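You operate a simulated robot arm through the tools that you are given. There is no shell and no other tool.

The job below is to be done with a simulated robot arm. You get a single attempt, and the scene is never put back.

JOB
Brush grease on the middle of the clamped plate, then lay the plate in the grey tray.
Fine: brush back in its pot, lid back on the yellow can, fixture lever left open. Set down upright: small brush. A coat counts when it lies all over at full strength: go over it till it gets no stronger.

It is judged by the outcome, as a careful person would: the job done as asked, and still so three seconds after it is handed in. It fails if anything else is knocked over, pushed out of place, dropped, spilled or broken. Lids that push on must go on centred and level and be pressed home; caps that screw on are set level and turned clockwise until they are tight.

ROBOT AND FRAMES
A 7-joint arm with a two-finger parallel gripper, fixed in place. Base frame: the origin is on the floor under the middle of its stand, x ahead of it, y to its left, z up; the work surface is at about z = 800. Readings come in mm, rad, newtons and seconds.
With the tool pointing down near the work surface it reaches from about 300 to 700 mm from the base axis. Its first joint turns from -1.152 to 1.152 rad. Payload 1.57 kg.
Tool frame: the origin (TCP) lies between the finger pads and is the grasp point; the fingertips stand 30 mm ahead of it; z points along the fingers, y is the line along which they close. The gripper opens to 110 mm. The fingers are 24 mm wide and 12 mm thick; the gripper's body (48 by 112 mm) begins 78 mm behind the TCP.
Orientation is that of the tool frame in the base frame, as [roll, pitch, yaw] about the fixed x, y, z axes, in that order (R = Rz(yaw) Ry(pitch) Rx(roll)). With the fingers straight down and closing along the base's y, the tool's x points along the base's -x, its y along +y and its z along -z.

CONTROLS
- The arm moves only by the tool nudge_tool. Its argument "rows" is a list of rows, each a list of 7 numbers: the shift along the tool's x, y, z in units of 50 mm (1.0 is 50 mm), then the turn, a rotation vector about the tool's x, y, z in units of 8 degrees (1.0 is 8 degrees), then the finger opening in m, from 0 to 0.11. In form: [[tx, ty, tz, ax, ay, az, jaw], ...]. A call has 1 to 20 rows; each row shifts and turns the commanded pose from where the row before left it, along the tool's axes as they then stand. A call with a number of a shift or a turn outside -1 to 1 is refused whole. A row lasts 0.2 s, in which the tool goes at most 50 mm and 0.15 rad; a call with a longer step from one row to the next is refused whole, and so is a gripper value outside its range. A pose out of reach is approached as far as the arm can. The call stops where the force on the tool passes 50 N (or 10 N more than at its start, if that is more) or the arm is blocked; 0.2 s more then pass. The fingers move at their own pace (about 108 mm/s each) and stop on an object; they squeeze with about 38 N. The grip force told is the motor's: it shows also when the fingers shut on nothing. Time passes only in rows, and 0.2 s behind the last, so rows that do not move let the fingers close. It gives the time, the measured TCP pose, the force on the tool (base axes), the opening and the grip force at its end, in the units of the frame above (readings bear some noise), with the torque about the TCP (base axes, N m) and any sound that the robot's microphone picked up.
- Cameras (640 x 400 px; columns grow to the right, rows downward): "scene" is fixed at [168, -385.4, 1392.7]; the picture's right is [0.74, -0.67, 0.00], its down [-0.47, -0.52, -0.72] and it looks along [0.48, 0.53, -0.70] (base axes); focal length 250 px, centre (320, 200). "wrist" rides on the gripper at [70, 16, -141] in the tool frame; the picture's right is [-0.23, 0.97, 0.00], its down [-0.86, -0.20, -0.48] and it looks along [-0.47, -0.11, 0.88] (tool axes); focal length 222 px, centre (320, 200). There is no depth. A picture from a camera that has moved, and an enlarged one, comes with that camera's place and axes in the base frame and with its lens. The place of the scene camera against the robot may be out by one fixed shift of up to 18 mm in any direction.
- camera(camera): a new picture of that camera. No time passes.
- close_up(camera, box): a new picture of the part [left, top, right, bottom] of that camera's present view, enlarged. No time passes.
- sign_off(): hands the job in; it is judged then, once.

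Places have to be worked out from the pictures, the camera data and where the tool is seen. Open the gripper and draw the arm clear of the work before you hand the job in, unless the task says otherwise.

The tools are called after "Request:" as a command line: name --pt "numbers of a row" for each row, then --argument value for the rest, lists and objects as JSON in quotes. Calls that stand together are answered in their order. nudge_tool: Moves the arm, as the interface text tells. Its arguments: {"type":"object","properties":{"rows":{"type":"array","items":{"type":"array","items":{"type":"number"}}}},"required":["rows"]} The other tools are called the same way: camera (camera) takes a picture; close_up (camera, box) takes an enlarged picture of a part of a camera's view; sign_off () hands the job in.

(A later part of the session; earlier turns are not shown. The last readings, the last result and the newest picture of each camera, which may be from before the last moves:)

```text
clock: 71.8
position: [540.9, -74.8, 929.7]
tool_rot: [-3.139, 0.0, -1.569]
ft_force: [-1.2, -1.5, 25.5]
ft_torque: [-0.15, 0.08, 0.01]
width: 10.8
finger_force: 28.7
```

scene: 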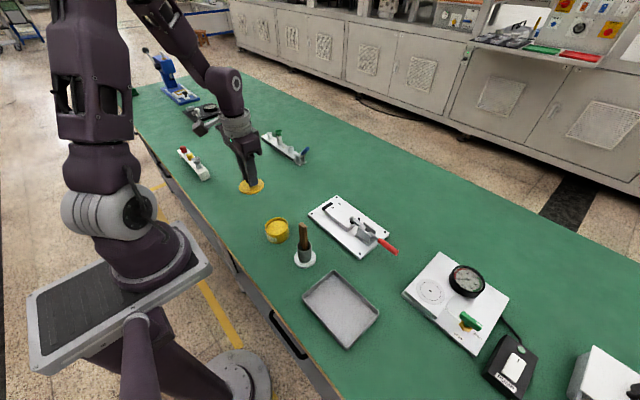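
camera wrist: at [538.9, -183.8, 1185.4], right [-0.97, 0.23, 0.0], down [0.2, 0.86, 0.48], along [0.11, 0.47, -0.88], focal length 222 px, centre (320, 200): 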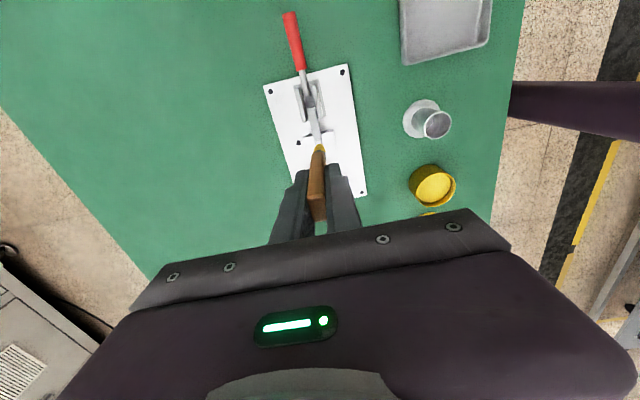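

In contact at ~25 N. I ease 0.3 mm and raster the whole patch again, with closer lanes and strokes beyond the patch edges.

Request:
nudge_tool --pt "0.02 0 -0.006 0 0 0 0.0" --pt "0 -0.26 0 0 0 0 0.0" --pt "0 -0.26 0 0 0 0 0.0" --pt "0 -0.26 0 0 0 0 0.0" --pt "-0.14 0 0.004 0 0 0 0.0" --pt "0 0.26 0 0 0 0 0.0" --pt "0 0.26 0 0 0 0 0.0" --pt "0 0.26 0 0 0 0 0.0" --pt "-0.14 0 0.004 0 0 0 0.0" --pt "0 -0.26 0 0 0 0 0.0" --pt "0 -0.26 0 0 0 0 0.0" --pt "0 -0.26 0 0 0 0 0.0" --pt "-0.14 0 0.004 0 0 0 0.0" --pt "0 0.26 0 0 0 0 0.0" --pt "0 0.26 0 0 0 0 0.0" --pt "0 0.26 0 0 0 0 0.0" --pt "-0.14 0 0.004 0 0 0 0.0" --pt "0 -0.26 0 0 0 0 0.0" --pt "0 -0.26 0 0 0 0 0.0" --pt "0 -0.26 0 0 0 0 0.0"

Request:
close_up --camera "scene" --box '[330, 190, 370, 230]'

Request:
close_up --camera "wrist" --box '[260, 80, 380, 200]'

```text
clock: 76.0
position: [579.1, -44.5, 928.8]
tool_rot: [-3.14, 0.0, -1.571]
ft_force: [-5.9, 0.0, 18.9]
ft_torque: [-0.11, 0.69, 0.0]
width: 10.9
finger_force: 28.8
```

```text
10.00 times, centred on (350, 210) of scene
camera zoom: at [167.5, -385.4, 1392.8], right [0.74, -0.67, 0.0], down [-0.47, -0.52, -0.72], along [0.48, 0.53, -0.69], focal length 2506 px, centre (20, 100)
```

zoom: 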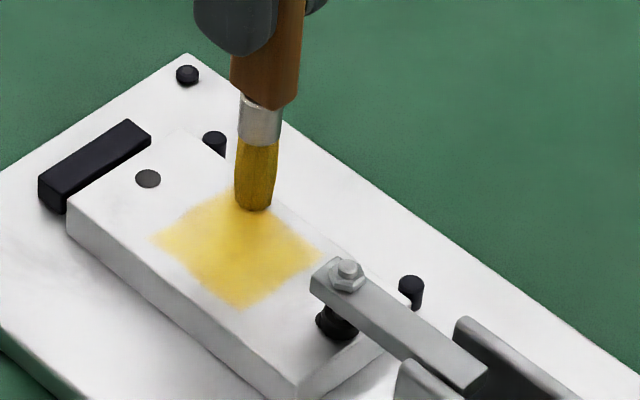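

```text
3.33 times, centred on (320, 140) of wrist
camera zoom: at [563.2, -113.9, 1070.6], right [-0.97, 0.23, 0.0], down [0.2, 0.86, 0.48], along [0.11, 0.47, -0.88], focal length 740 px, centre (320, 400)
```

zoom: 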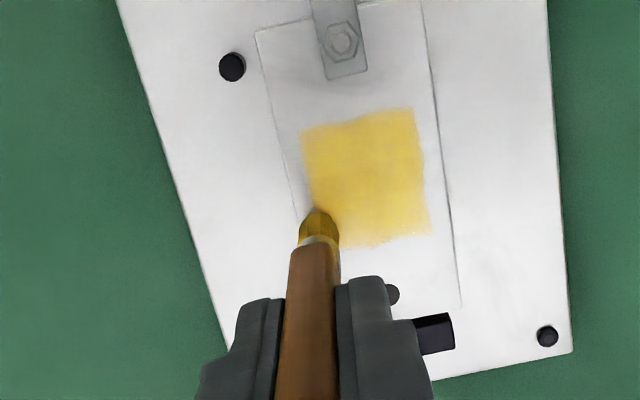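

Pressure stayed steady at ~19 N and the coat is deeper; the +y edge is still slightly paler. I cover that edge and raster back.

Request:
nudge_tool --pt "-0.1 0 0.002 0 0 0 0.0" --pt "0 0.26 0 0 0 0 0.0" --pt "0 0.26 0 0 0 0 0.0" --pt "0 0.26 0 0 0 0 0.0" --pt "-0.1 0 0.003 0 0 0 0.0" --pt "0 -0.26 0 0 0 0 0.0" --pt "0 -0.26 0 0 0 0 0.0" --pt "0 -0.26 0 0 0 0 0.0" --pt "0.1 0 0.003 0 0 0 0.0" --pt "0 0.26 0 0 0 0 0.0" --pt "0 0.26 0 0 0 0 0.0" --pt "0 0.26 0 0 0 0 0.0" --pt "0.14 0 0.003 0 0 0 0.0" --pt "0 -0.26 0 0 0 0 0.0" --pt "0 -0.26 0 0 0 0 0.0" --pt "0 -0.26 0 0 0 0 0.0" --pt "0.14 0 0.003 0 0 0 0.0" --pt "0 0.26 0 0 0 0 0.0" --pt "0 0.26 0 0 0 0 0.0" --pt "0 0.26 0 0 0 0 0.0"

Request:
nudge_tool --pt "0.14 0 0.002 0 0 0 0.0" --pt "0 -0.26 0 0 0 0 0.0" --pt "0 -0.26 0 0 0 0 0.0" --pt "0 -0.26 0 0 0 0 0.0" --pt "0.14 0 0.003 0 0 0 0.0" --pt "0 0.26 0 0 0 0 0.0" --pt "0 0.26 0 0 0 0 0.0" --pt "0 0.26 0 0 0 0 0.0" --pt "0.12 0 0.003 0 0 0 0.0" --pt "0 -0.26 0 0 0 0 0.0" --pt "0 -0.26 0 0 0 0 0.0" --pt "0 -0.26 0 0 0 0 0.0" --pt "0.08 0 0.003 0 0 0 0.0" --pt "0 0.26 0 0 0 0 0.0" --pt "0 0.26 0 0 0 0 0.0" --pt "0 0.26 0 0 0 0 0.0" --pt "0 0 0 0 0 0 0.0"

Request:
close_up --camera "scene" --box '[330, 190, 370, 230]'

Request:
close_up --camera "wrist" --box '[260, 80, 380, 200]'

```text
clock: 80.2
position: [541.3, -55.9, 929.5]
tool_rot: [3.141, 0.0, -1.57]
ft_force: [0.0, -0.5, -0.3]
ft_torque: [0.02, 0.02, 0.02]
width: 10.8
finger_force: 29.0
```

```text
clock: 83.8
position: [540.4, -81.3, 927.5]
tool_rot: [-3.14, 0.0, -1.57]
ft_force: [1.9, 0.0, 3.8]
ft_torque: [0.01, -0.18, 0.0]
width: 11.0
finger_force: 27.8
```

```text
10.00 times, centred on (350, 210) of scene
camera zoom: at [167.9, -385.4, 1392.7], right [0.74, -0.67, 0.0], down [-0.47, -0.52, -0.72], along [0.48, 0.53, -0.7], focal length 2506 px, centre (20, 100)
```

zoom: 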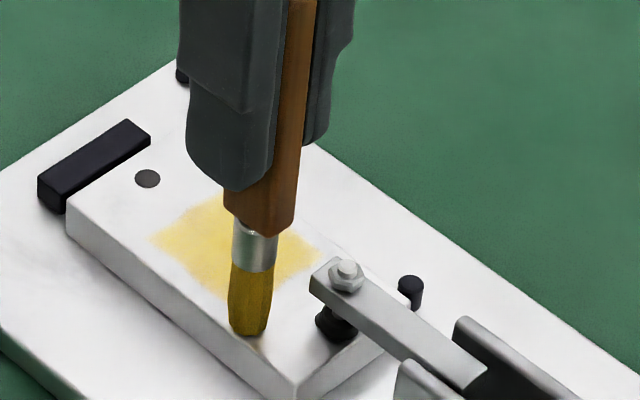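

```text
3.33 times, centred on (320, 140) of wrist
camera zoom: at [525.0, -149.6, 1069.1], right [-0.97, 0.23, 0.0], down [0.2, 0.85, 0.48], along [0.11, 0.47, -0.88], focal length 740 px, centre (320, 400)
```

zoom: 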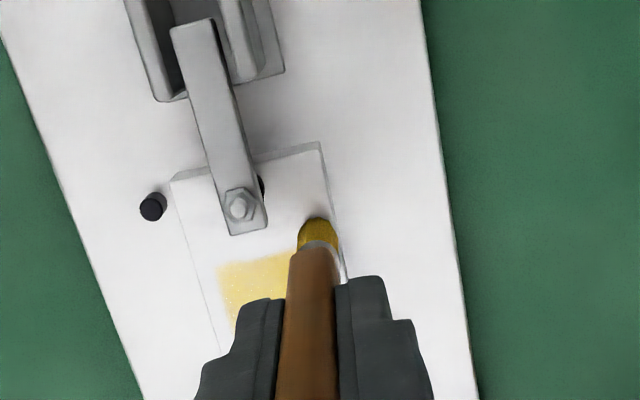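

I lift and step aside to judge the coat unshaded from both cameras.

Request:
nudge_tool --pt "0 0 -0.3 0 0 0 0.0" --pt "0 0 -0.6 0 0 0 0.0" --pt "0 0 -0.7 0 0 0 0.0" --pt "0 0 -0.54 0 0 0 0.0" --pt "0.6 0.7 0 0 0 0 0.0" --pt "0 0.7 0 0 0 0 0.0" --pt "0 0 0 0 0 0 0.0"

Request:
close_up --camera "scene" --box '[330, 190, 370, 230]'

Request:
camera --camera "wrist"

Request:
close_up --camera "wrist" --box '[210, 110, 290, 190]'

```text
clock: 85.4
position: [468.9, -107.4, 1034.5]
tool_rot: [3.141, -0.002, -1.57]
ft_force: [-0.1, -0.1, 0.4]
ft_torque: [-0.02, 0.02, 0.0]
width: 10.9
finger_force: 28.6
```

```text
10.00 times, centred on (350, 210) of scene
camera zoom: at [167.9, -385.4, 1392.7], right [0.74, -0.67, 0.0], down [-0.47, -0.52, -0.72], along [0.48, 0.53, -0.7], focal length 2506 px, centre (20, 100)
```

zoom: 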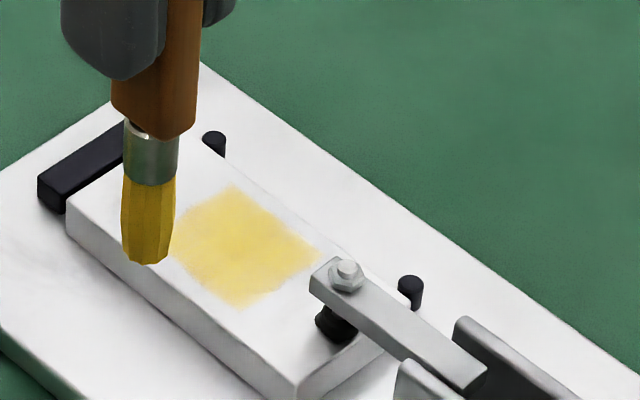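

```text
taken
camera wrist: at [451.8, -176.4, 1176.4], right [-0.97, 0.23, 0.0], down [0.2, 0.86, 0.48], along [0.11, 0.47, -0.88], focal length 222 px, centre (320, 200)
```

wrist: 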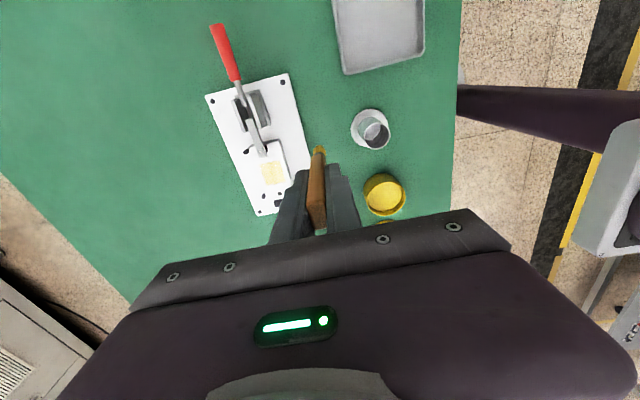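

```text
5.00 times, centred on (250, 150) of wrist
camera zoom: at [451.8, -176.4, 1176.4], right [-0.97, 0.23, 0.0], down [0.2, 0.86, 0.48], along [0.11, 0.47, -0.88], focal length 1111 px, centre (670, 450)
```

zoom: 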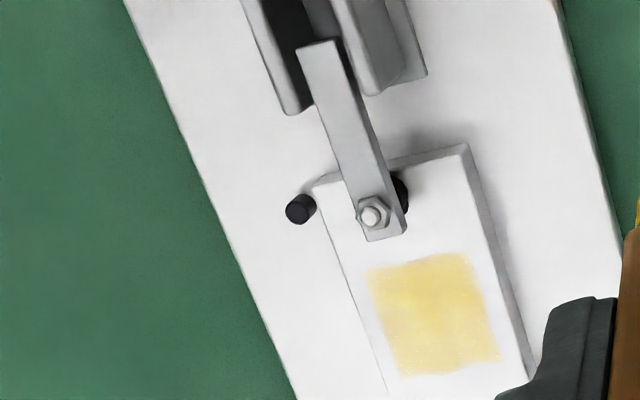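

The coat is fairly even but I'm not sure it's at full strength, especially at the edges. I reload once more and do another complete round to compare from this same vantage.

Request:
nudge_tool --pt "-0.665 0.435 0 0 0 0 0.0" --pt "-0.665 0.435 0 0 0 0 0.0" --pt "-0.665 0.435 0 0 0 0 0.0" --pt "-0.665 0.435 0 0 0 0 0.0" --pt "0 0 0.6 0 0 0 0.0" --pt "0 0 0.6 0 0 0 0.0" --pt "0 0 0.5 0 0 0 0.0" --pt "0 0 0.25 0 0 0 0.0" --pt "0 0 0 0 0 0 0.0"

Request:
nudge_tool --pt "0 0 0.03 0 0 0 0.0" --pt "0 0 0.02 0 0 0 0.0" --pt "0 0 0 0 0 0 0.0"

```text
clock: 87.4
position: [383.1, 23.6, 937.5]
tool_rot: [-3.141, 0.002, -1.57]
ft_force: [0.2, -0.2, -0.8]
ft_torque: [-0.01, 0.0, -0.02]
width: 10.9
finger_force: 28.5
```

```text
clock: 88.2
position: [382.7, 23.1, 934.5]
tool_rot: [3.141, 0.002, -1.57]
ft_force: [-0.3, -0.1, -0.7]
ft_torque: [-0.02, 0.0, 0.02]
width: 10.9
finger_force: 28.3
```

No contact yet; stepping down by 1 mm increments.

Request:
nudge_tool --pt "0 0 0.03 0 0 0 0.0" --pt "0 0 0 0 0 0 0.0"

Request:
nudge_tool --pt "0 0 0.02 0 0 0 0.0" --pt "0 0 0 0 0 0 0.0"

```text
clock: 88.8
position: [382.2, 23.1, 933.7]
tool_rot: [-3.141, 0.0, -1.57]
ft_force: [-0.3, -0.2, -1.0]
ft_torque: [0.0, -0.02, -0.01]
width: 10.7
finger_force: 28.5
```

```text
clock: 89.4
position: [383.8, 24.0, 932.1]
tool_rot: [3.141, -0.001, -1.571]
ft_force: [-0.8, 0.0, 0.6]
ft_torque: [0.0, 0.01, -0.02]
width: 10.8
finger_force: 28.7
```

Request:
nudge_tool --pt "0 0 0.02 0 0 0 0.0" --pt "0 0 0 0 0 0 0.0"

Request:
close_up --camera "scene" --box '[260, 205, 300, 245]'

```text
clock: 90.0
position: [384.3, 23.7, 930.7]
tool_rot: [-3.142, 0.0, -1.571]
ft_force: [-0.3, 1.3, 0.8]
ft_torque: [0.0, 0.02, -0.01]
width: 10.9
finger_force: 28.7
```

```text
10.00 times, centred on (280, 225) of scene
camera zoom: at [167.9, -385.4, 1392.7], right [0.74, -0.67, 0.0], down [-0.47, -0.52, -0.72], along [0.48, 0.53, -0.7], focal length 2506 px, centre (720, -50)
```

zoom: 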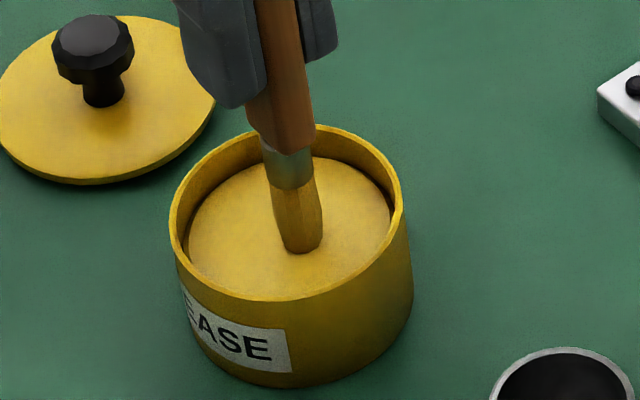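

Request:
nudge_tool --pt "0 0 0.02 0 0 0 0.0" --pt "0 0 0 0 0 0 0.0"

```text
clock: 90.6
position: [383.9, 23.0, 931.0]
tool_rot: [-3.139, 0.001, -1.572]
ft_force: [2.1, 0.8, 16.1]
ft_torque: [0.07, -0.17, 0.0]
width: 10.9
finger_force: 28.8
```

Reloaded (16 N). Back to the plate corner, expecting contact near TCP z≈925.

Request:
nudge_tool --pt "0 0 -0.3 0 0 0 0.0" --pt "0 0 -0.6 0 0 0 0.0" --pt "0 0 -0.7 0 0 0 0.0" --pt "0 0 -0.6 0 0 0 0.0" --pt "0.5 -0.785 0 0 0 0 0.0" --pt "0.5 -0.785 0 0 0 0 0.0" --pt "0.5 -0.785 0 0 0 0 0.0" --pt "0.5 -0.785 0 0 0 0 0.0" --pt "0 0 0.6 0 0 0 0.0" --pt "0 0 0.6 0 0 0 0.0" --pt "0 0 0.6 0 0 0 0.0" --pt "0 0 0.42 0 0 0 0.0" --pt "0 0 0 0 0 0 0.0"

Request:
nudge_tool --pt "0 0 0.03 0 0 0 0.0" --pt "0 0 0 0 0 0 0.0"

```text
clock: 93.4
position: [540.2, -77.2, 927.6]
tool_rot: [3.141, 0.0, -1.57]
ft_force: [-0.3, 0.5, -0.1]
ft_torque: [-0.01, 0.01, 0.01]
width: 10.9
finger_force: 28.9
```

```text
clock: 94.0
position: [540.6, -76.8, 927.3]
tool_rot: [3.141, 0.0, -1.57]
ft_force: [0.0, 0.2, 0.0]
ft_torque: [-0.03, 0.02, -0.01]
width: 11.2
finger_force: 28.8
```

Request:
nudge_tool --pt "0 0 0.03 0 0 0 0.0" --pt "0 0 0 0 0 0 0.0"

Request:
nudge_tool --pt "0 0 0.01 0 0 0 0.0" --pt "0 0 0 0 0 0 0.0"

```text
clock: 94.6
position: [540.9, -77.5, 928.5]
tool_rot: [-3.138, -0.001, -1.572]
ft_force: [-3.3, -1.5, 28.9]
ft_torque: [-0.25, 0.35, -0.01]
width: 10.9
finger_force: 28.6
```

```text
clock: 95.2
position: [540.7, -76.9, 925.0]
tool_rot: [3.14, 0.002, -1.572]
ft_force: [2.6, 0.2, 21.2]
ft_torque: [-0.08, -0.2, 0.02]
width: 11.1
finger_force: 28.6
```

In contact (~21 N). I raster the whole patch again in two calls.

Request:
nudge_tool --pt "0 -0.26 0 0 0 0 0.0" --pt "0 -0.26 0 0 0 0 0.0" --pt "0 -0.26 0 0 0 0 0.0" --pt "-0.14 0 0.004 0 0 0 0.0" --pt "0 0.26 0 0 0 0 0.0" --pt "0 0.26 0 0 0 0 0.0" --pt "0 0.26 0 0 0 0 0.0" --pt "-0.14 0 0.004 0 0 0 0.0" --pt "0 -0.26 0 0 0 0 0.0" --pt "0 -0.26 0 0 0 0 0.0" --pt "0 -0.26 0 0 0 0 0.0" --pt "-0.14 0 0.004 0 0 0 0.0" --pt "0 0.26 0 0 0 0 0.0" --pt "0 0.26 0 0 0 0 0.0" --pt "0 0.26 0 0 0 0 0.0" --pt "-0.14 0 0.004 0 0 0 0.0" --pt "0 -0.26 0 0 0 0 0.0" --pt "0 -0.26 0 0 0 0 0.0" --pt "0 -0.26 0 0 0 0 0.0"

Request:
nudge_tool --pt "-0.14 0 0.006 0 0 0 0.0" --pt "0 0.26 0 0 0 0 0.0" --pt "0 0.26 0 0 0 0 0.0" --pt "0 0.26 0 0 0 0 0.0" --pt "-0.14 0 0.006 0 0 0 0.0" --pt "0 -0.26 0 0 0 0 0.0" --pt "0 -0.26 0 0 0 0 0.0" --pt "0 -0.26 0 0 0 0 0.0" --pt "0.1 0 0.006 0 0 0 0.0" --pt "0 0.26 0 0 0 0 0.0" --pt "0 0.26 0 0 0 0 0.0" --pt "0 0.26 0 0 0 0 0.0" --pt "0 0 0 0 0 0 0.0"

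Request:
close_up --camera "scene" --box '[330, 190, 370, 230]'

Request:
close_up --camera "wrist" --box '[260, 80, 380, 200]'

```text
clock: 99.2
position: [577.2, -48.4, 924.5]
tool_rot: [-3.141, 0.0, -1.57]
ft_force: [-0.7, 0.4, -0.4]
ft_torque: [0.0, -0.02, 0.01]
width: 11.0
finger_force: 28.9
```

```text
clock: 102.0
position: [539.9, -38.6, 925.1]
tool_rot: [3.141, 0.0, -1.572]
ft_force: [-1.0, -0.5, 0.1]
ft_torque: [0.04, -0.04, 0.02]
width: 11.3
finger_force: 29.2
```

```text
10.00 times, centred on (350, 210) of scene
camera zoom: at [168.0, -385.4, 1392.7], right [0.74, -0.67, 0.0], down [-0.47, -0.52, -0.72], along [0.48, 0.53, -0.7], focal length 2506 px, centre (20, 100)
```

zoom: 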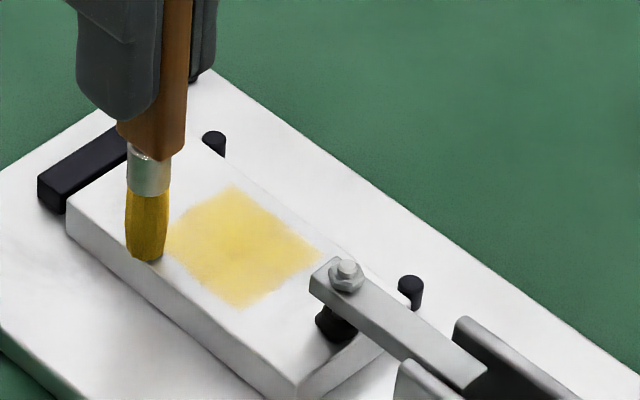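

```text
3.33 times, centred on (320, 140) of wrist
camera zoom: at [523.0, -107.8, 1066.7], right [-0.97, 0.23, 0.0], down [0.2, 0.85, 0.48], along [0.11, 0.47, -0.88], focal length 740 px, centre (320, 400)
```

zoom: 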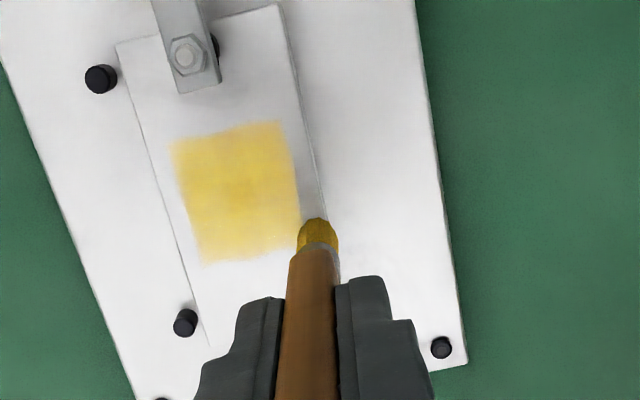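

Looks more even; contact at the +y side was lost near the end, so I re-establish it and give that edge and the border another go.

Request:
nudge_tool --pt "0.04 0 0.02 0 0 0 0.0" --pt "0 0 0 0 0 0 0.0"

```text
clock: 102.6
position: [540.4, -40.7, 924.4]
tool_rot: [-3.14, 0.0, -1.57]
ft_force: [-1.6, 3.4, 13.5]
ft_torque: [0.31, 0.16, 0.0]
width: 11.0
finger_force: 28.7
```

Request:
nudge_tool --pt "0 -0.26 0.002 0 0 0 0.0" --pt "0 -0.26 0.002 0 0 0 0.0" --pt "0 -0.26 0.002 0 0 0 0.0" --pt "0 0.26 0.002 0 0 0 0.0" --pt "0 0.26 0.002 0 0 0 0.0" --pt "0 0.26 0.002 0 0 0 0.0" --pt "0.14 0 0.002 0 0 0 0.0" --pt "0 -0.26 0.002 0 0 0 0.0" --pt "0 -0.26 0.002 0 0 0 0.0" --pt "0 -0.26 0.002 0 0 0 0.0" --pt "0.14 0 0.002 0 0 0 0.0" --pt "0 0.26 0.002 0 0 0 0.0" --pt "0 0.26 0.002 0 0 0 0.0" --pt "0 0.26 0.002 0 0 0 0.0"

Request:
nudge_tool --pt "0.14 0 0.002 0 0 0 0.0" --pt "0 -0.26 0.002 0 0 0 0.0" --pt "0 -0.26 0.002 0 0 0 0.0" --pt "0 -0.26 0.002 0 0 0 0.0" --pt "0.14 0 0.002 0 0 0 0.0" --pt "0 0.26 0.002 0 0 0 0.0" --pt "0 0.26 0.002 0 0 0 0.0" --pt "0 0.26 0.002 0 0 0 0.0" --pt "0.14 0 0.002 0 0 0 0.0" --pt "0 -0.26 0.002 0 0 0 0.0" --pt "0 -0.26 0.002 0 0 0 0.0" --pt "0 -0.26 0.002 0 0 0 0.0" --pt "0 0.26 0.002 0 0 0 0.0" --pt "0 0.26 0.002 0 0 0 0.0" --pt "0 0.26 0.002 0 0 0 0.0"

Request:
close_up --camera "scene" --box '[330, 190, 370, 230]'

Request:
close_up --camera "wrist" --box '[260, 80, 380, 200]'

```text
clock: 105.6
position: [542.5, -56.1, 922.6]
tool_rot: [-3.138, 0.001, -1.57]
ft_force: [7.4, -0.2, 23.9]
ft_torque: [-0.05, -0.75, 0.0]
width: 11.2
finger_force: 28.7
```

```text
clock: 108.8
position: [541.2, -77.0, 920.7]
tool_rot: [-3.138, 0.0, -1.571]
ft_force: [2.1, 0.0, 6.0]
ft_torque: [0.01, -0.18, 0.06]
width: 10.9
finger_force: 28.4
```

```text
10.00 times, centred on (350, 210) of scene
camera zoom: at [167.9, -385.4, 1392.7], right [0.74, -0.67, 0.0], down [-0.47, -0.52, -0.72], along [0.48, 0.53, -0.7], focal length 2506 px, centre (20, 100)
```

zoom: 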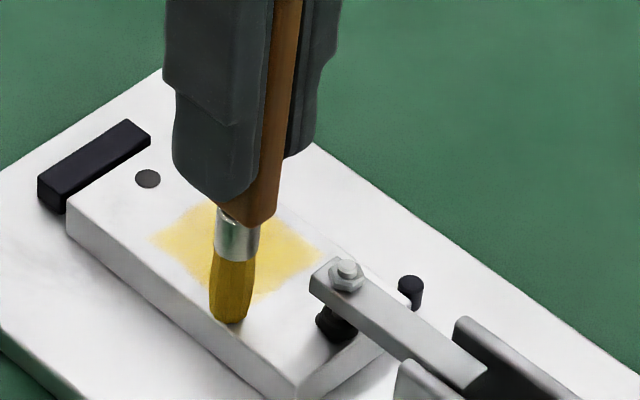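

```text
3.33 times, centred on (320, 140) of wrist
camera zoom: at [523.9, -145.6, 1062.5], right [-0.97, 0.23, 0.0], down [0.2, 0.86, 0.48], along [0.11, 0.47, -0.88], focal length 740 px, centre (320, 400)
```

zoom: 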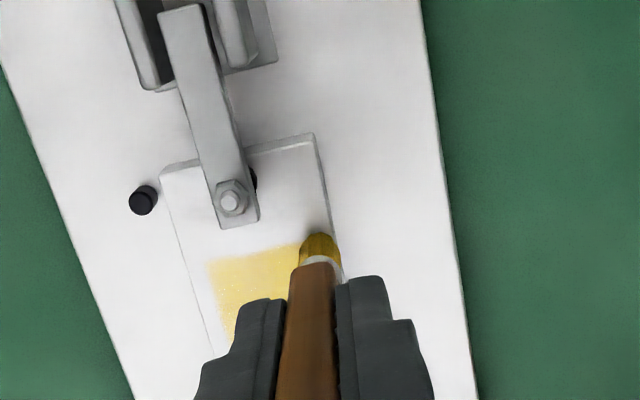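

Contact was kept this time. The brush has crept up ~14 mm in the grip in total. I lift and look again from the same vantage as before.

Request:
nudge_tool --pt "0 0 -0.3 0 0 0 0.0" --pt "0 0 -0.6 0 0 0 0.0" --pt "0 0 -0.7 0 0 0 0.0" --pt "0 0 -0.68 0 0 0 0.0" --pt "0.6 0.7 0 0 0 0 0.0" --pt "0 0.74 0 0 0 0 0.0" --pt "0 0 0 0 0 0 0.0"

Request:
close_up --camera "scene" --box '[330, 190, 370, 230]'

Request:
close_up --camera "wrist" --box '[210, 110, 290, 190]'

```text
clock: 110.4
position: [468.6, -104.9, 1034.6]
tool_rot: [-3.141, 0.0, -1.571]
ft_force: [-0.1, 0.3, 0.1]
ft_torque: [0.0, 0.0, -0.01]
width: 11.2
finger_force: 29.2
```

```text
10.00 times, centred on (350, 210) of scene
camera zoom: at [167.9, -385.4, 1392.7], right [0.74, -0.67, 0.0], down [-0.47, -0.52, -0.72], along [0.48, 0.53, -0.7], focal length 2506 px, centre (20, 100)
```

zoom: 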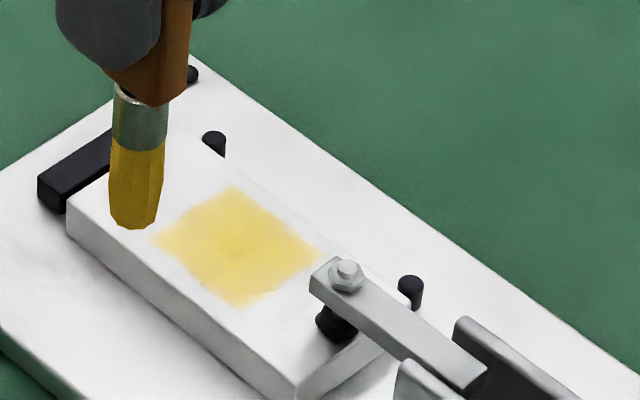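

```text
5.00 times, centred on (250, 150) of wrist
camera zoom: at [452.8, -173.7, 1176.8], right [-0.97, 0.23, 0.0], down [0.2, 0.86, 0.48], along [0.11, 0.47, -0.88], focal length 1111 px, centre (670, 450)
```

zoom: 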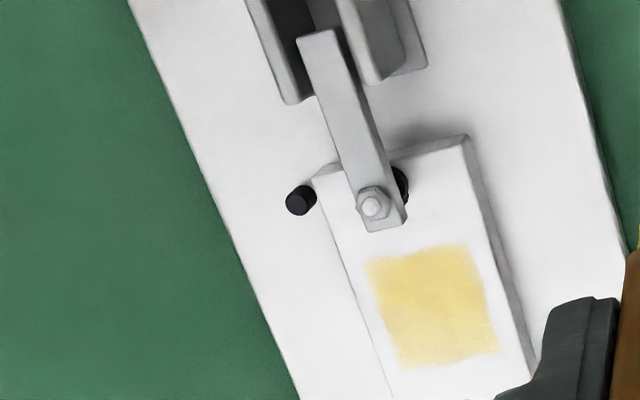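

The coat looks the same strength as last time. I zoom in harder to check its edges and evenness.

Request:
close_up --camera "wrist" --box '[248, 135, 278, 160]'

Request:
close_up --camera "scene" --box '[343, 206, 365, 224]'

```text
16.00 times, centred on (263, 148) of wrist
camera zoom: at [452.8, -173.7, 1176.8], right [-0.97, 0.23, 0.0], down [0.2, 0.86, 0.48], along [0.11, 0.47, -0.88], focal length 3554 px, centre (1232, 1040)
```

zoom: 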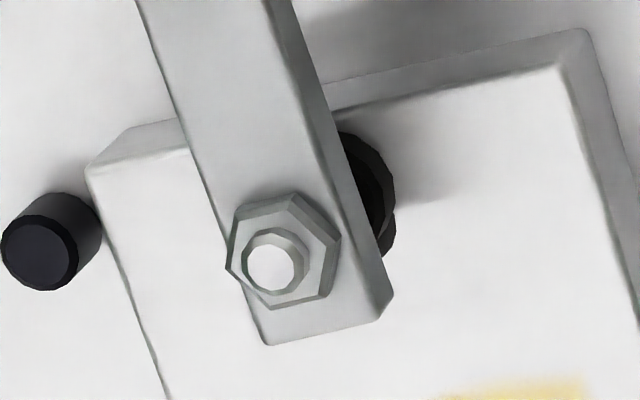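

```text
16.00 times, centred on (354, 215) of scene
camera zoom: at [167.9, -385.4, 1392.7], right [0.74, -0.67, 0.0], down [-0.47, -0.52, -0.72], along [0.48, 0.53, -0.7], focal length 4009 px, centre (-224, -40)
```

zoom: 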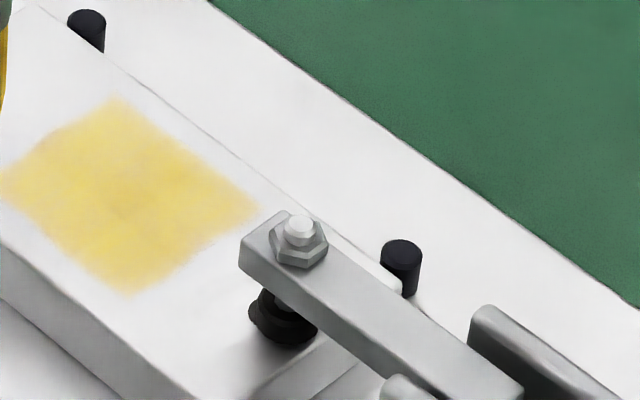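

Request:
close_up --camera "wrist" --box '[252, 155, 284, 187]'

Request:
close_up --camera "scene" --box '[338, 204, 364, 224]'

```text
12.50 times, centred on (268, 171) of wrist
camera zoom: at [452.8, -173.7, 1176.8], right [-0.97, 0.23, 0.0], down [0.2, 0.86, 0.48], along [0.11, 0.47, -0.88], focal length 2776 px, centre (970, 562)
```

zoom: 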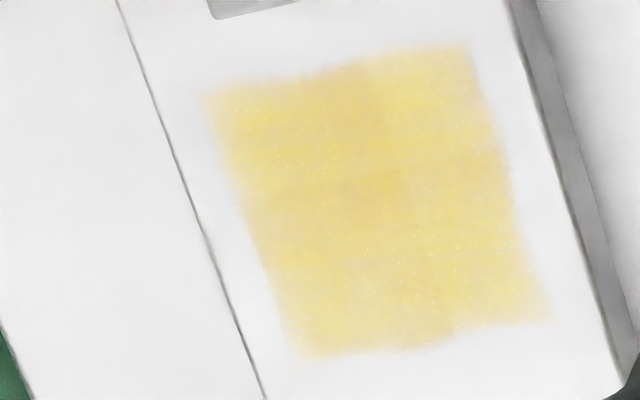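

```text
16.00 times, centred on (351, 214) of scene
camera zoom: at [167.9, -385.4, 1392.7], right [0.74, -0.67, 0.0], down [-0.47, -0.52, -0.72], along [0.48, 0.53, -0.7], focal length 4009 px, centre (-176, -24)
```

zoom: 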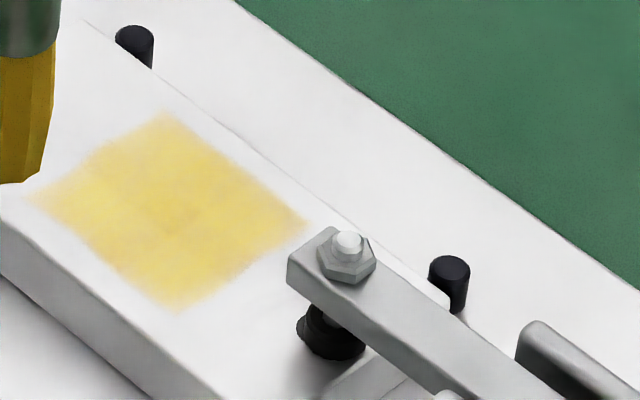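

I see slight tone differences across the patch, so to be sure I reload once more and do another complete round.

Request:
nudge_tool --pt "-0.645 0.428 0 0 0 0 0.0" --pt "-0.645 0.428 0 0 0 0 0.0" --pt "-0.645 0.428 0 0 0 0 0.0" --pt "-0.645 0.428 0 0 0 0 0.0" --pt "0 0 0.6 0 0 0 0.0" --pt "0 0 0.6 0 0 0 0.0" --pt "0 0 0.6 0 0 0 0.0" --pt "0 0 0.3 0 0 0 0.0" --pt "0 0 0.02 0 0 0 0.0" --pt "0 0 0 0 0 0 0.0"

Request:
nudge_tool --pt "0 0 0.02 0 0 0 0.0" --pt "0 0 0 0 0 0 0.0"

Request:
nudge_tool --pt "0 0 0.02 0 0 0 0.0" --pt "0 0 0 0 0 0 0.0"

```text
clock: 112.6
position: [382.1, 21.8, 928.3]
tool_rot: [-3.141, -0.001, -1.571]
ft_force: [0.2, 0.6, -0.4]
ft_torque: [0.0, 0.01, 0.0]
width: 11.4
finger_force: 28.5
```

```text
clock: 113.2
position: [381.6, 22.3, 927.9]
tool_rot: [-3.142, 0.0, -1.571]
ft_force: [-0.1, -0.9, 0.0]
ft_torque: [-0.01, 0.0, 0.01]
width: 11.1
finger_force: 28.5
```

```text
clock: 113.8
position: [382.1, 22.4, 926.9]
tool_rot: [3.141, 0.001, -1.57]
ft_force: [0.7, 0.6, 0.1]
ft_torque: [0.0, 0.0, 0.01]
width: 11.1
finger_force: 28.8
```

Request:
nudge_tool --pt "0 0 0.02 0 0 0 0.0" --pt "0 0 0 0 0 0 0.0"

Request:
nudge_tool --pt "0 0 0.02 0 0 0 0.0" --pt "0 0 0 0 0 0 0.0"

```text
clock: 114.4
position: [383.0, 21.8, 924.9]
tool_rot: [-3.141, 0.0, -1.57]
ft_force: [0.1, 0.5, -0.1]
ft_torque: [0.0, -0.03, 0.02]
width: 11.0
finger_force: 28.4
```

```text
clock: 115.0
position: [382.3, 22.8, 925.2]
tool_rot: [3.141, 0.001, -1.571]
ft_force: [-0.8, -0.5, 9.3]
ft_torque: [0.01, 0.14, -0.04]
width: 11.3
finger_force: 28.8
```

Reloaded (9 N). Back to the plate.

Request:
nudge_tool --pt "0 0 -0.3 0 0 0 0.0" --pt "0 0 -0.6 0 0 0 0.0" --pt "0 0 -0.7 0 0 0 0.0" --pt "0 0 -0.6 0 0 0 0.0" --pt "0.5 -0.79 0 0 0 0 0.0" --pt "0.5 -0.79 0 0 0 0 0.0" --pt "0.5 -0.79 0 0 0 0 0.0" --pt "0.5 -0.79 0 0 0 0 0.0" --pt "0 0 0.6 0 0 0 0.0" --pt "0 0 0.6 0 0 0 0.0" --pt "0 0 0.6 0 0 0 0.0" --pt "0 0 0.44 0 0 0 0.0" --pt "0 0 0 0 0 0 0.0"

Request:
nudge_tool --pt "0 0 0.03 0 0 0 0.0" --pt "0 0 0 0 0 0 0.0"

Request:
nudge_tool --pt "0 0 0.02 0 0 0 0.0" --pt "0 0 0 0 0 0 0.0"

```text
clock: 117.8
position: [540.1, -78.0, 921.6]
tool_rot: [-3.141, 0.0, -1.571]
ft_force: [-0.3, 0.3, -0.2]
ft_torque: [-0.05, 0.02, 0.0]
width: 11.0
finger_force: 28.9
```

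```text
clock: 118.4
position: [540.6, -78.0, 921.2]
tool_rot: [-3.14, 0.0, -1.57]
ft_force: [-1.3, -2.5, 5.2]
ft_torque: [-0.1, 0.05, -0.02]
width: 11.2
finger_force: 28.8
```

```text
clock: 119.0
position: [540.4, -77.9, 919.3]
tool_rot: [-3.137, 0.0, -1.572]
ft_force: [-1.2, 0.1, 26.0]
ft_torque: [-0.04, 0.14, -0.04]
width: 11.0
finger_force: 29.0
```

Request:
nudge_tool --pt "0 -0.26 -0.003 0 0 0 0.0" --pt "0 -0.26 0.0015 0 0 0 0.0" --pt "0 -0.26 0.0015 0 0 0 0.0" --pt "0 0.26 0.0015 0 0 0 0.0" --pt "0 0.26 0.0015 0 0 0 0.0" --pt "0 0.26 0.0015 0 0 0 0.0" --pt "-0.14 0 0.0015 0 0 0 0.0" --pt "0 -0.26 0.0015 0 0 0 0.0" --pt "0 -0.26 0.0015 0 0 0 0.0" --pt "0 -0.26 0.0015 0 0 0 0.0" --pt "-0.14 0 0.0015 0 0 0 0.0" --pt "0 0.26 0.0015 0 0 0 0.0" --pt "0 0.26 0.0015 0 0 0 0.0" --pt "0 0.26 0.0015 0 0 0 0.0"

Request:
nudge_tool --pt "-0.14 0 0.003 0 0 0 0.0" --pt "0 -0.26 0.002 0 0 0 0.0" --pt "0 -0.26 0.002 0 0 0 0.0" --pt "0 -0.26 0.002 0 0 0 0.0" --pt "-0.14 0 0.002 0 0 0 0.0" --pt "0 0.26 0.002 0 0 0 0.0" --pt "0 0.26 0.002 0 0 0 0.0" --pt "0 0.26 0.002 0 0 0 0.0"

```text
clock: 122.0
position: [539.3, -64.6, 918.0]
tool_rot: [3.141, 0.0, -1.571]
ft_force: [0.1, 1.3, 0.1]
ft_torque: [-0.02, -0.01, 0.04]
width: 11.3
finger_force: 28.5
```

```text
clock: 123.8
position: [541.1, -48.9, 917.9]
tool_rot: [3.141, 0.002, -1.571]
ft_force: [-0.7, 0.3, -0.5]
ft_torque: [0.0, 0.04, -0.02]
width: 11.0
finger_force: 28.5
```

Contact was lost again on the way; I re-establish it here and continue with a slightly stronger downward feed.

Request:
nudge_tool --pt "0 0 0.03 0 0 0 0.0" --pt "0 0 0 0 0 0 0.0"

```text
clock: 124.4
position: [541.2, -49.8, 915.9]
tool_rot: [-3.14, 0.0, -1.57]
ft_force: [-1.3, 1.6, 12.4]
ft_torque: [0.05, 0.11, -0.02]
width: 11.1
finger_force: 28.5
```

Request:
nudge_tool --pt "-0.16 0 0.002 0 0 0 0.0" --pt "0 -0.26 0.002 0 0 0 0.0" --pt "0 -0.26 0.002 0 0 0 0.0" --pt "0 -0.26 0.002 0 0 0 0.0" --pt "0 0.26 0.002 0 0 0 0.0" --pt "0 0.26 0.002 0 0 0 0.0" --pt "0 0.26 0.002 0 0 0 0.0" --pt "0.14 0 0.002 0 0 0 0.0" --pt "0 -0.26 0.002 0 0 0 0.0" --pt "0 -0.26 0.002 0 0 0 0.0" --pt "0 -0.26 0.002 0 0 0 0.0" --pt "0 0 0 0 0 0 0.0"

Request:
nudge_tool --pt "0.14 0 0.003 0 0 0 0.0" --pt "0 0.26 0.003 0 0 0 0.0" --pt "0 0.26 0.003 0 0 0 0.0" --pt "0 0.26 0.003 0 0 0 0.0" --pt "0.14 0 0.002 0 0 0 0.0" --pt "0 -0.26 0.002 0 0 0 0.0" --pt "0 -0.26 0.002 0 0 0 0.0" --pt "0 -0.26 0.002 0 0 0 0.0" --pt "0 0 0 0 0 0 0.0"

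Request:
close_up --camera "wrist" --box '[260, 80, 380, 200]'

```text
clock: 127.0
position: [580.5, -47.7, 914.3]
tool_rot: [-3.141, 0.0, -1.57]
ft_force: [-4.3, -1.4, 13.3]
ft_torque: [-0.14, 0.4, 0.0]
width: 11.1
finger_force: 28.6
```

```text
clock: 129.0
position: [579.7, -62.2, 913.5]
tool_rot: [3.141, -0.001, -1.569]
ft_force: [-6.3, -1.0, 20.7]
ft_torque: [-0.15, 0.57, 0.01]
width: 11.4
finger_force: 28.7
```

```text
3.33 times, centred on (320, 140) of wrist
camera zoom: at [563.7, -131.5, 1055.3], right [-0.97, 0.23, 0.0], down [0.2, 0.86, 0.48], along [0.11, 0.47, -0.88], focal length 740 px, centre (320, 400)
```

zoom: 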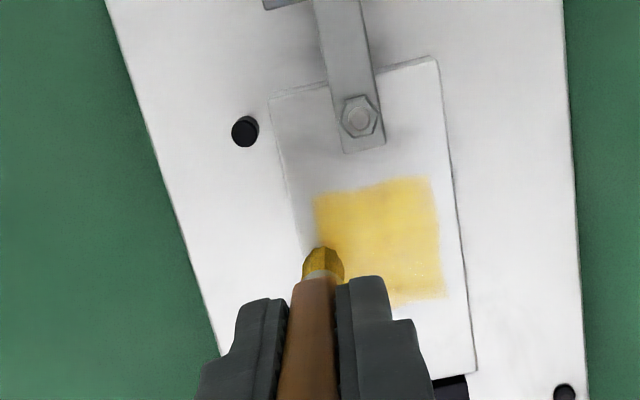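

Contact held (13–21 N). I finish the last two lanes at the -y side.

Request:
nudge_tool --pt "0.14 0 0.001 0 0 0 0.0" --pt "0 0.26 0.0015 0 0 0 0.0" --pt "0 0.26 0.0015 0 0 0 0.0" --pt "0 0.26 0.0015 0 0 0 0.0" --pt "0.14 0 0.0015 0 0 0 0.0" --pt "0 -0.26 0.0015 0 0 0 0.0" --pt "0 -0.26 0.0015 0 0 0 0.0" --pt "0 -0.26 0.0015 0 0 0 0.0" --pt "0 0.26 0.0015 0 0 0 0.0" --pt "0 0.26 0.0015 0 0 0 0.0" --pt "0 0.26 0.0015 0 0 0 0.0" --pt "0 0 0 0 0 0 0.0"

Request:
nudge_tool --pt "0 0 -0.3 0 0 0 0.0" --pt "0 0 -0.6 0 0 0 0.0" --pt "0 0 -0.7 0 0 0 0.0" --pt "0 0 -0.83 0 0 0 0.0" --pt "0.6 0.7 0 0 0 0 0.0" --pt "0 0.74 0 0 0 0 0.0" --pt "0 0 0 0 0 0 0.0"

Request:
close_up --camera "wrist" --box '[210, 110, 290, 190]'

Request:
close_up --camera "wrist" --box '[252, 155, 284, 187]'

Request:
close_up --camera "scene" --box '[338, 204, 364, 224]'

```text
clock: 131.6
position: [540.7, -75.9, 914.4]
tool_rot: [3.14, 0.0, -1.571]
ft_force: [2.2, 0.6, 8.8]
ft_torque: [-0.04, -0.25, 0.01]
width: 11.0
finger_force: 28.6
```

```text
clock: 133.2
position: [471.0, -107.6, 1033.4]
tool_rot: [3.141, -0.001, -1.571]
ft_force: [0.6, -0.6, -0.5]
ft_torque: [0.02, -0.01, 0.01]
width: 11.2
finger_force: 29.1
```

```text
5.00 times, centred on (250, 150) of wrist
camera zoom: at [454.6, -176.1, 1175.5], right [-0.97, 0.23, 0.0], down [0.2, 0.86, 0.48], along [0.11, 0.47, -0.88], focal length 1111 px, centre (670, 450)
```

zoom: 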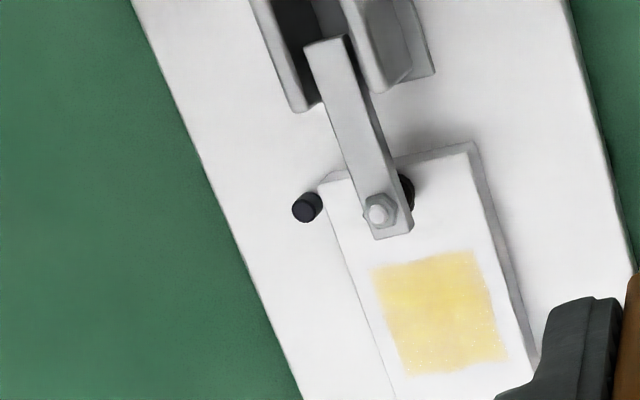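

```text
12.50 times, centred on (268, 171) of wrist
camera zoom: at [454.6, -176.1, 1175.5], right [-0.97, 0.23, 0.0], down [0.2, 0.86, 0.48], along [0.11, 0.47, -0.88], focal length 2776 px, centre (970, 562)
```

zoom: 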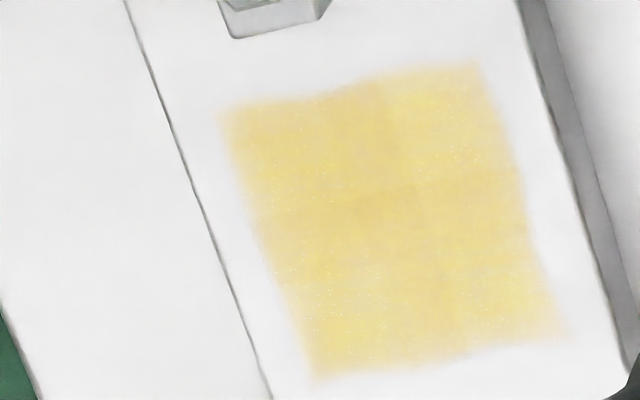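

```text
16.00 times, centred on (351, 214) of scene
camera zoom: at [167.9, -385.4, 1392.7], right [0.74, -0.67, 0.0], down [-0.47, -0.52, -0.72], along [0.48, 0.53, -0.7], focal length 4009 px, centre (-176, -24)
```

zoom: 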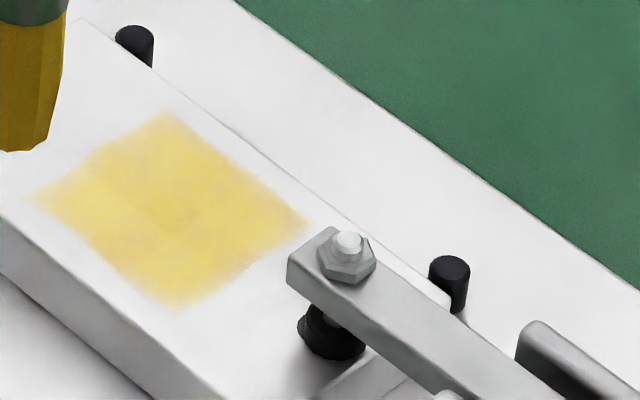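

No change from the previous round: the coat is at full strength over the whole central patch. Now I take the brush back above its pot at (390,-89) and check alignment.

Request:
nudge_tool --pt "-0.19 0.81 0 0 0 0 0.0" --pt "-0.19 0.81 0 0 0 0 0.0" --pt "0 0 0 0 0 0 0.0"

Request:
close_up --camera "wrist" --box '[260, 80, 380, 220]'

Request:
close_up --camera "scene" --box '[265, 190, 345, 270]'

```text
clock: 134.0
position: [388.6, -87.5, 1033.7]
tool_rot: [3.141, 0.001, -1.57]
ft_force: [1.0, -0.1, -0.2]
ft_torque: [0.0, 0.02, 0.0]
width: 11.1
finger_force: 29.1
```

```text
2.86 times, centred on (320, 150) of wrist
camera zoom: at [372.8, -156.5, 1175.4], right [-0.97, 0.23, 0.0], down [0.2, 0.86, 0.48], along [0.11, 0.47, -0.88], focal length 635 px, centre (320, 343)
```

zoom: 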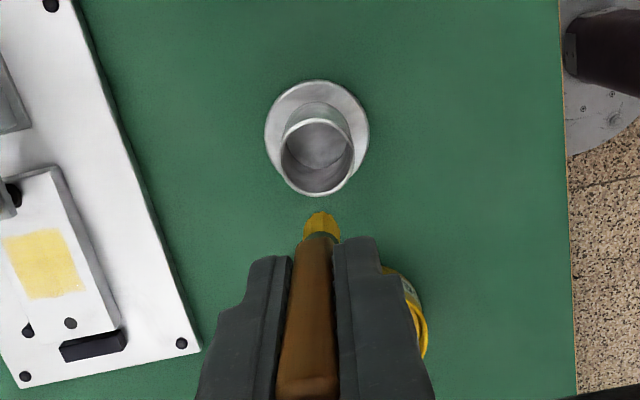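

```text
5.00 times, centred on (305, 230) of scene
camera zoom: at [167.9, -385.4, 1392.7], right [0.74, -0.67, 0.0], down [-0.47, -0.52, -0.72], along [0.48, 0.53, -0.7], focal length 1253 px, centre (395, 50)
```

zoom: 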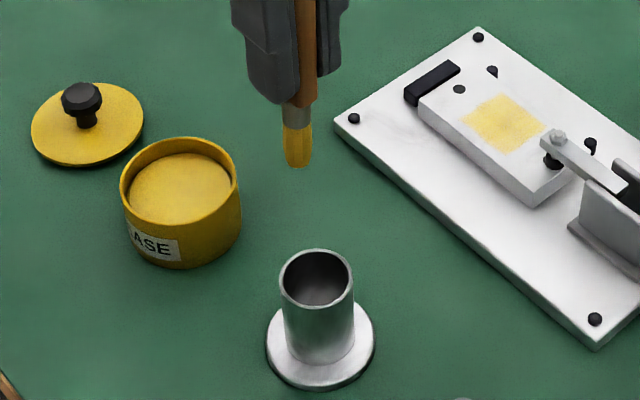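

The brush has tilted slightly in the grip (tip ≈6–7 mm toward +y of the TCP), so I offset the TCP to y≈-94 and lower until the tip is just above the pot mouth, then check.

Request:
nudge_tool --pt "0.13 -0.01 0.4 0 0 0 0.0" --pt "0 0 0.6 0 0 0 0.0" --pt "0 0 0.4 0 0 0 0.0" --pt "0 0 0 0 0 0 0.0"

Request:
close_up --camera "wrist" --box '[260, 80, 380, 220]'

Request:
close_up --camera "scene" --box '[275, 200, 335, 270]'

```text
clock: 135.0
position: [390.4, -91.8, 967.4]
tool_rot: [-3.141, 0.0, -1.571]
ft_force: [0.1, -0.1, -0.4]
ft_torque: [0.02, -0.03, 0.0]
width: 11.0
finger_force: 28.7
```

```text
2.86 times, centred on (320, 150) of wrist
camera zoom: at [373.2, -161.8, 1109.1], right [-0.97, 0.23, 0.0], down [0.2, 0.86, 0.48], along [0.11, 0.47, -0.88], focal length 635 px, centre (320, 343)
```

zoom: 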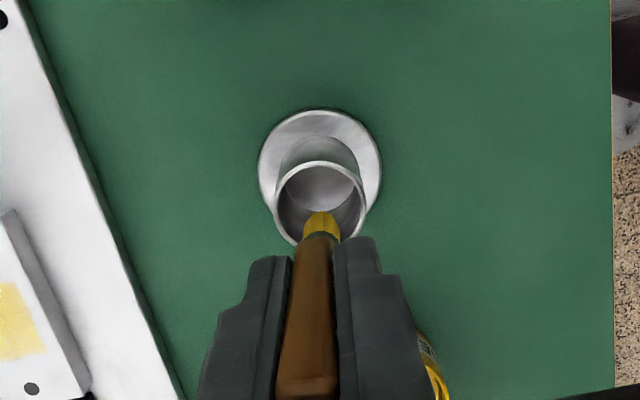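

```text
5.71 times, centred on (305, 235) of scene
camera zoom: at [168.0, -385.4, 1392.7], right [0.74, -0.67, 0.0], down [-0.47, -0.52, -0.72], along [0.48, 0.53, -0.7], focal length 1432 px, centre (406, 0)
```

zoom: 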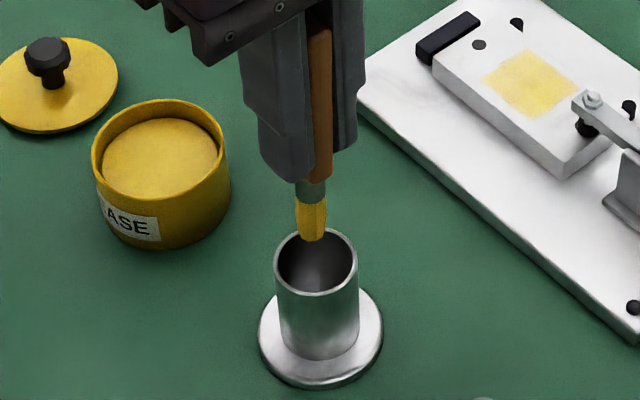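

The tip is over the mouth; I shift another 3 mm toward -y and lower slowly into the pot.

Request:
nudge_tool --pt "0.06 0 0.2 0 0 0 0.0" --pt "0 0 0.3 0 0 0 0.0" --pt "0 0 0.3 0 0 0 0.0" --pt "0 0 0.2 0 0 0 0.0" --pt "0 0 0 0 0 0 0.0"

Request:
close_up --camera "wrist" --box '[260, 80, 380, 220]'

Request:
close_up --camera "scene" --box '[275, 200, 335, 270]'

```text
clock: 136.2
position: [390.1, -95.7, 914.8]
tool_rot: [-3.141, -0.001, -1.572]
ft_force: [0.1, -0.6, -1.3]
ft_torque: [0.02, 0.05, 0.0]
width: 11.0
finger_force: 29.5
```

```text
2.86 times, centred on (320, 150) of wrist
camera zoom: at [373.4, -165.3, 1056.5], right [-0.97, 0.23, 0.0], down [0.2, 0.86, 0.48], along [0.11, 0.47, -0.88], focal length 635 px, centre (320, 343)
```

zoom: 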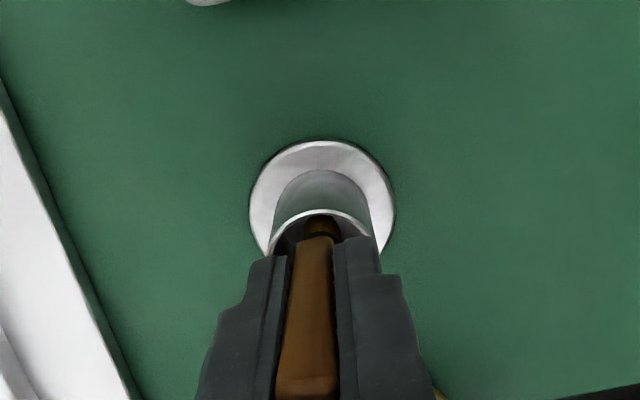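

```text
5.71 times, centred on (305, 235) of scene
camera zoom: at [168.0, -385.4, 1392.7], right [0.74, -0.67, 0.0], down [-0.47, -0.52, -0.72], along [0.48, 0.53, -0.7], focal length 1432 px, centre (406, 0)
```

zoom: 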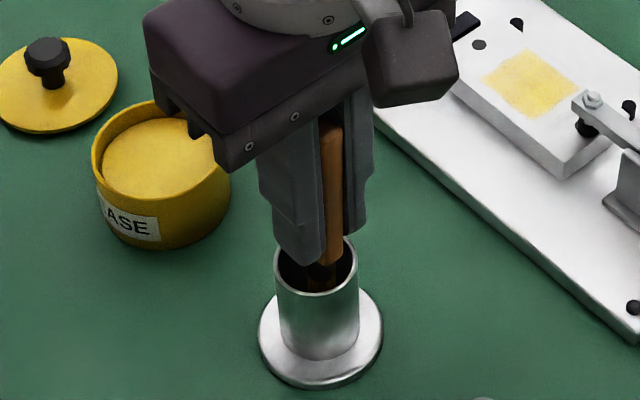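

Brush is inside the pot with no force. I continue in small steps toward the pot floor.

Request:
nudge_tool --pt "0 0 0.08 0 0 0 0.0" --pt "0 0 0.08 0 0 0 0.0" --pt "0 0 0.04 0 0 0 0.0" --pt "0 0 0 0 0 0 0.0"

Request:
close_up --camera "scene" --box '[285, 225, 325, 270]'

```text
clock: 137.2
position: [390.3, -97.0, 903.6]
tool_rot: [3.141, -0.001, -1.571]
ft_force: [0.1, 0.1, -0.2]
ft_torque: [-0.01, -0.02, 0.02]
width: 11.1
finger_force: 28.4
```

```text
8.89 times, centred on (305, 248) of scene
camera zoom: at [168.0, -385.4, 1392.7], right [0.74, -0.67, 0.0], down [-0.47, -0.52, -0.72], along [0.48, 0.53, -0.7], focal length 2227 px, centre (453, -222)
```

zoom: 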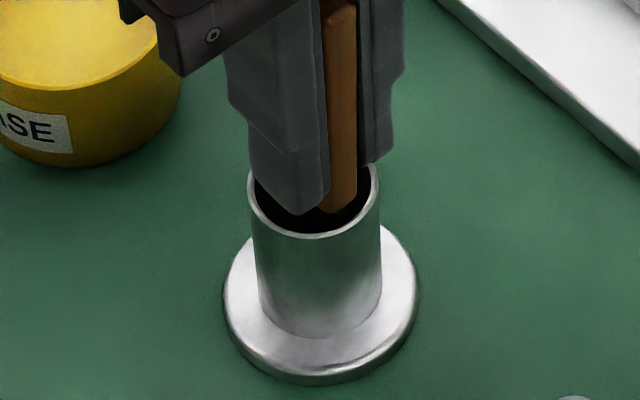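

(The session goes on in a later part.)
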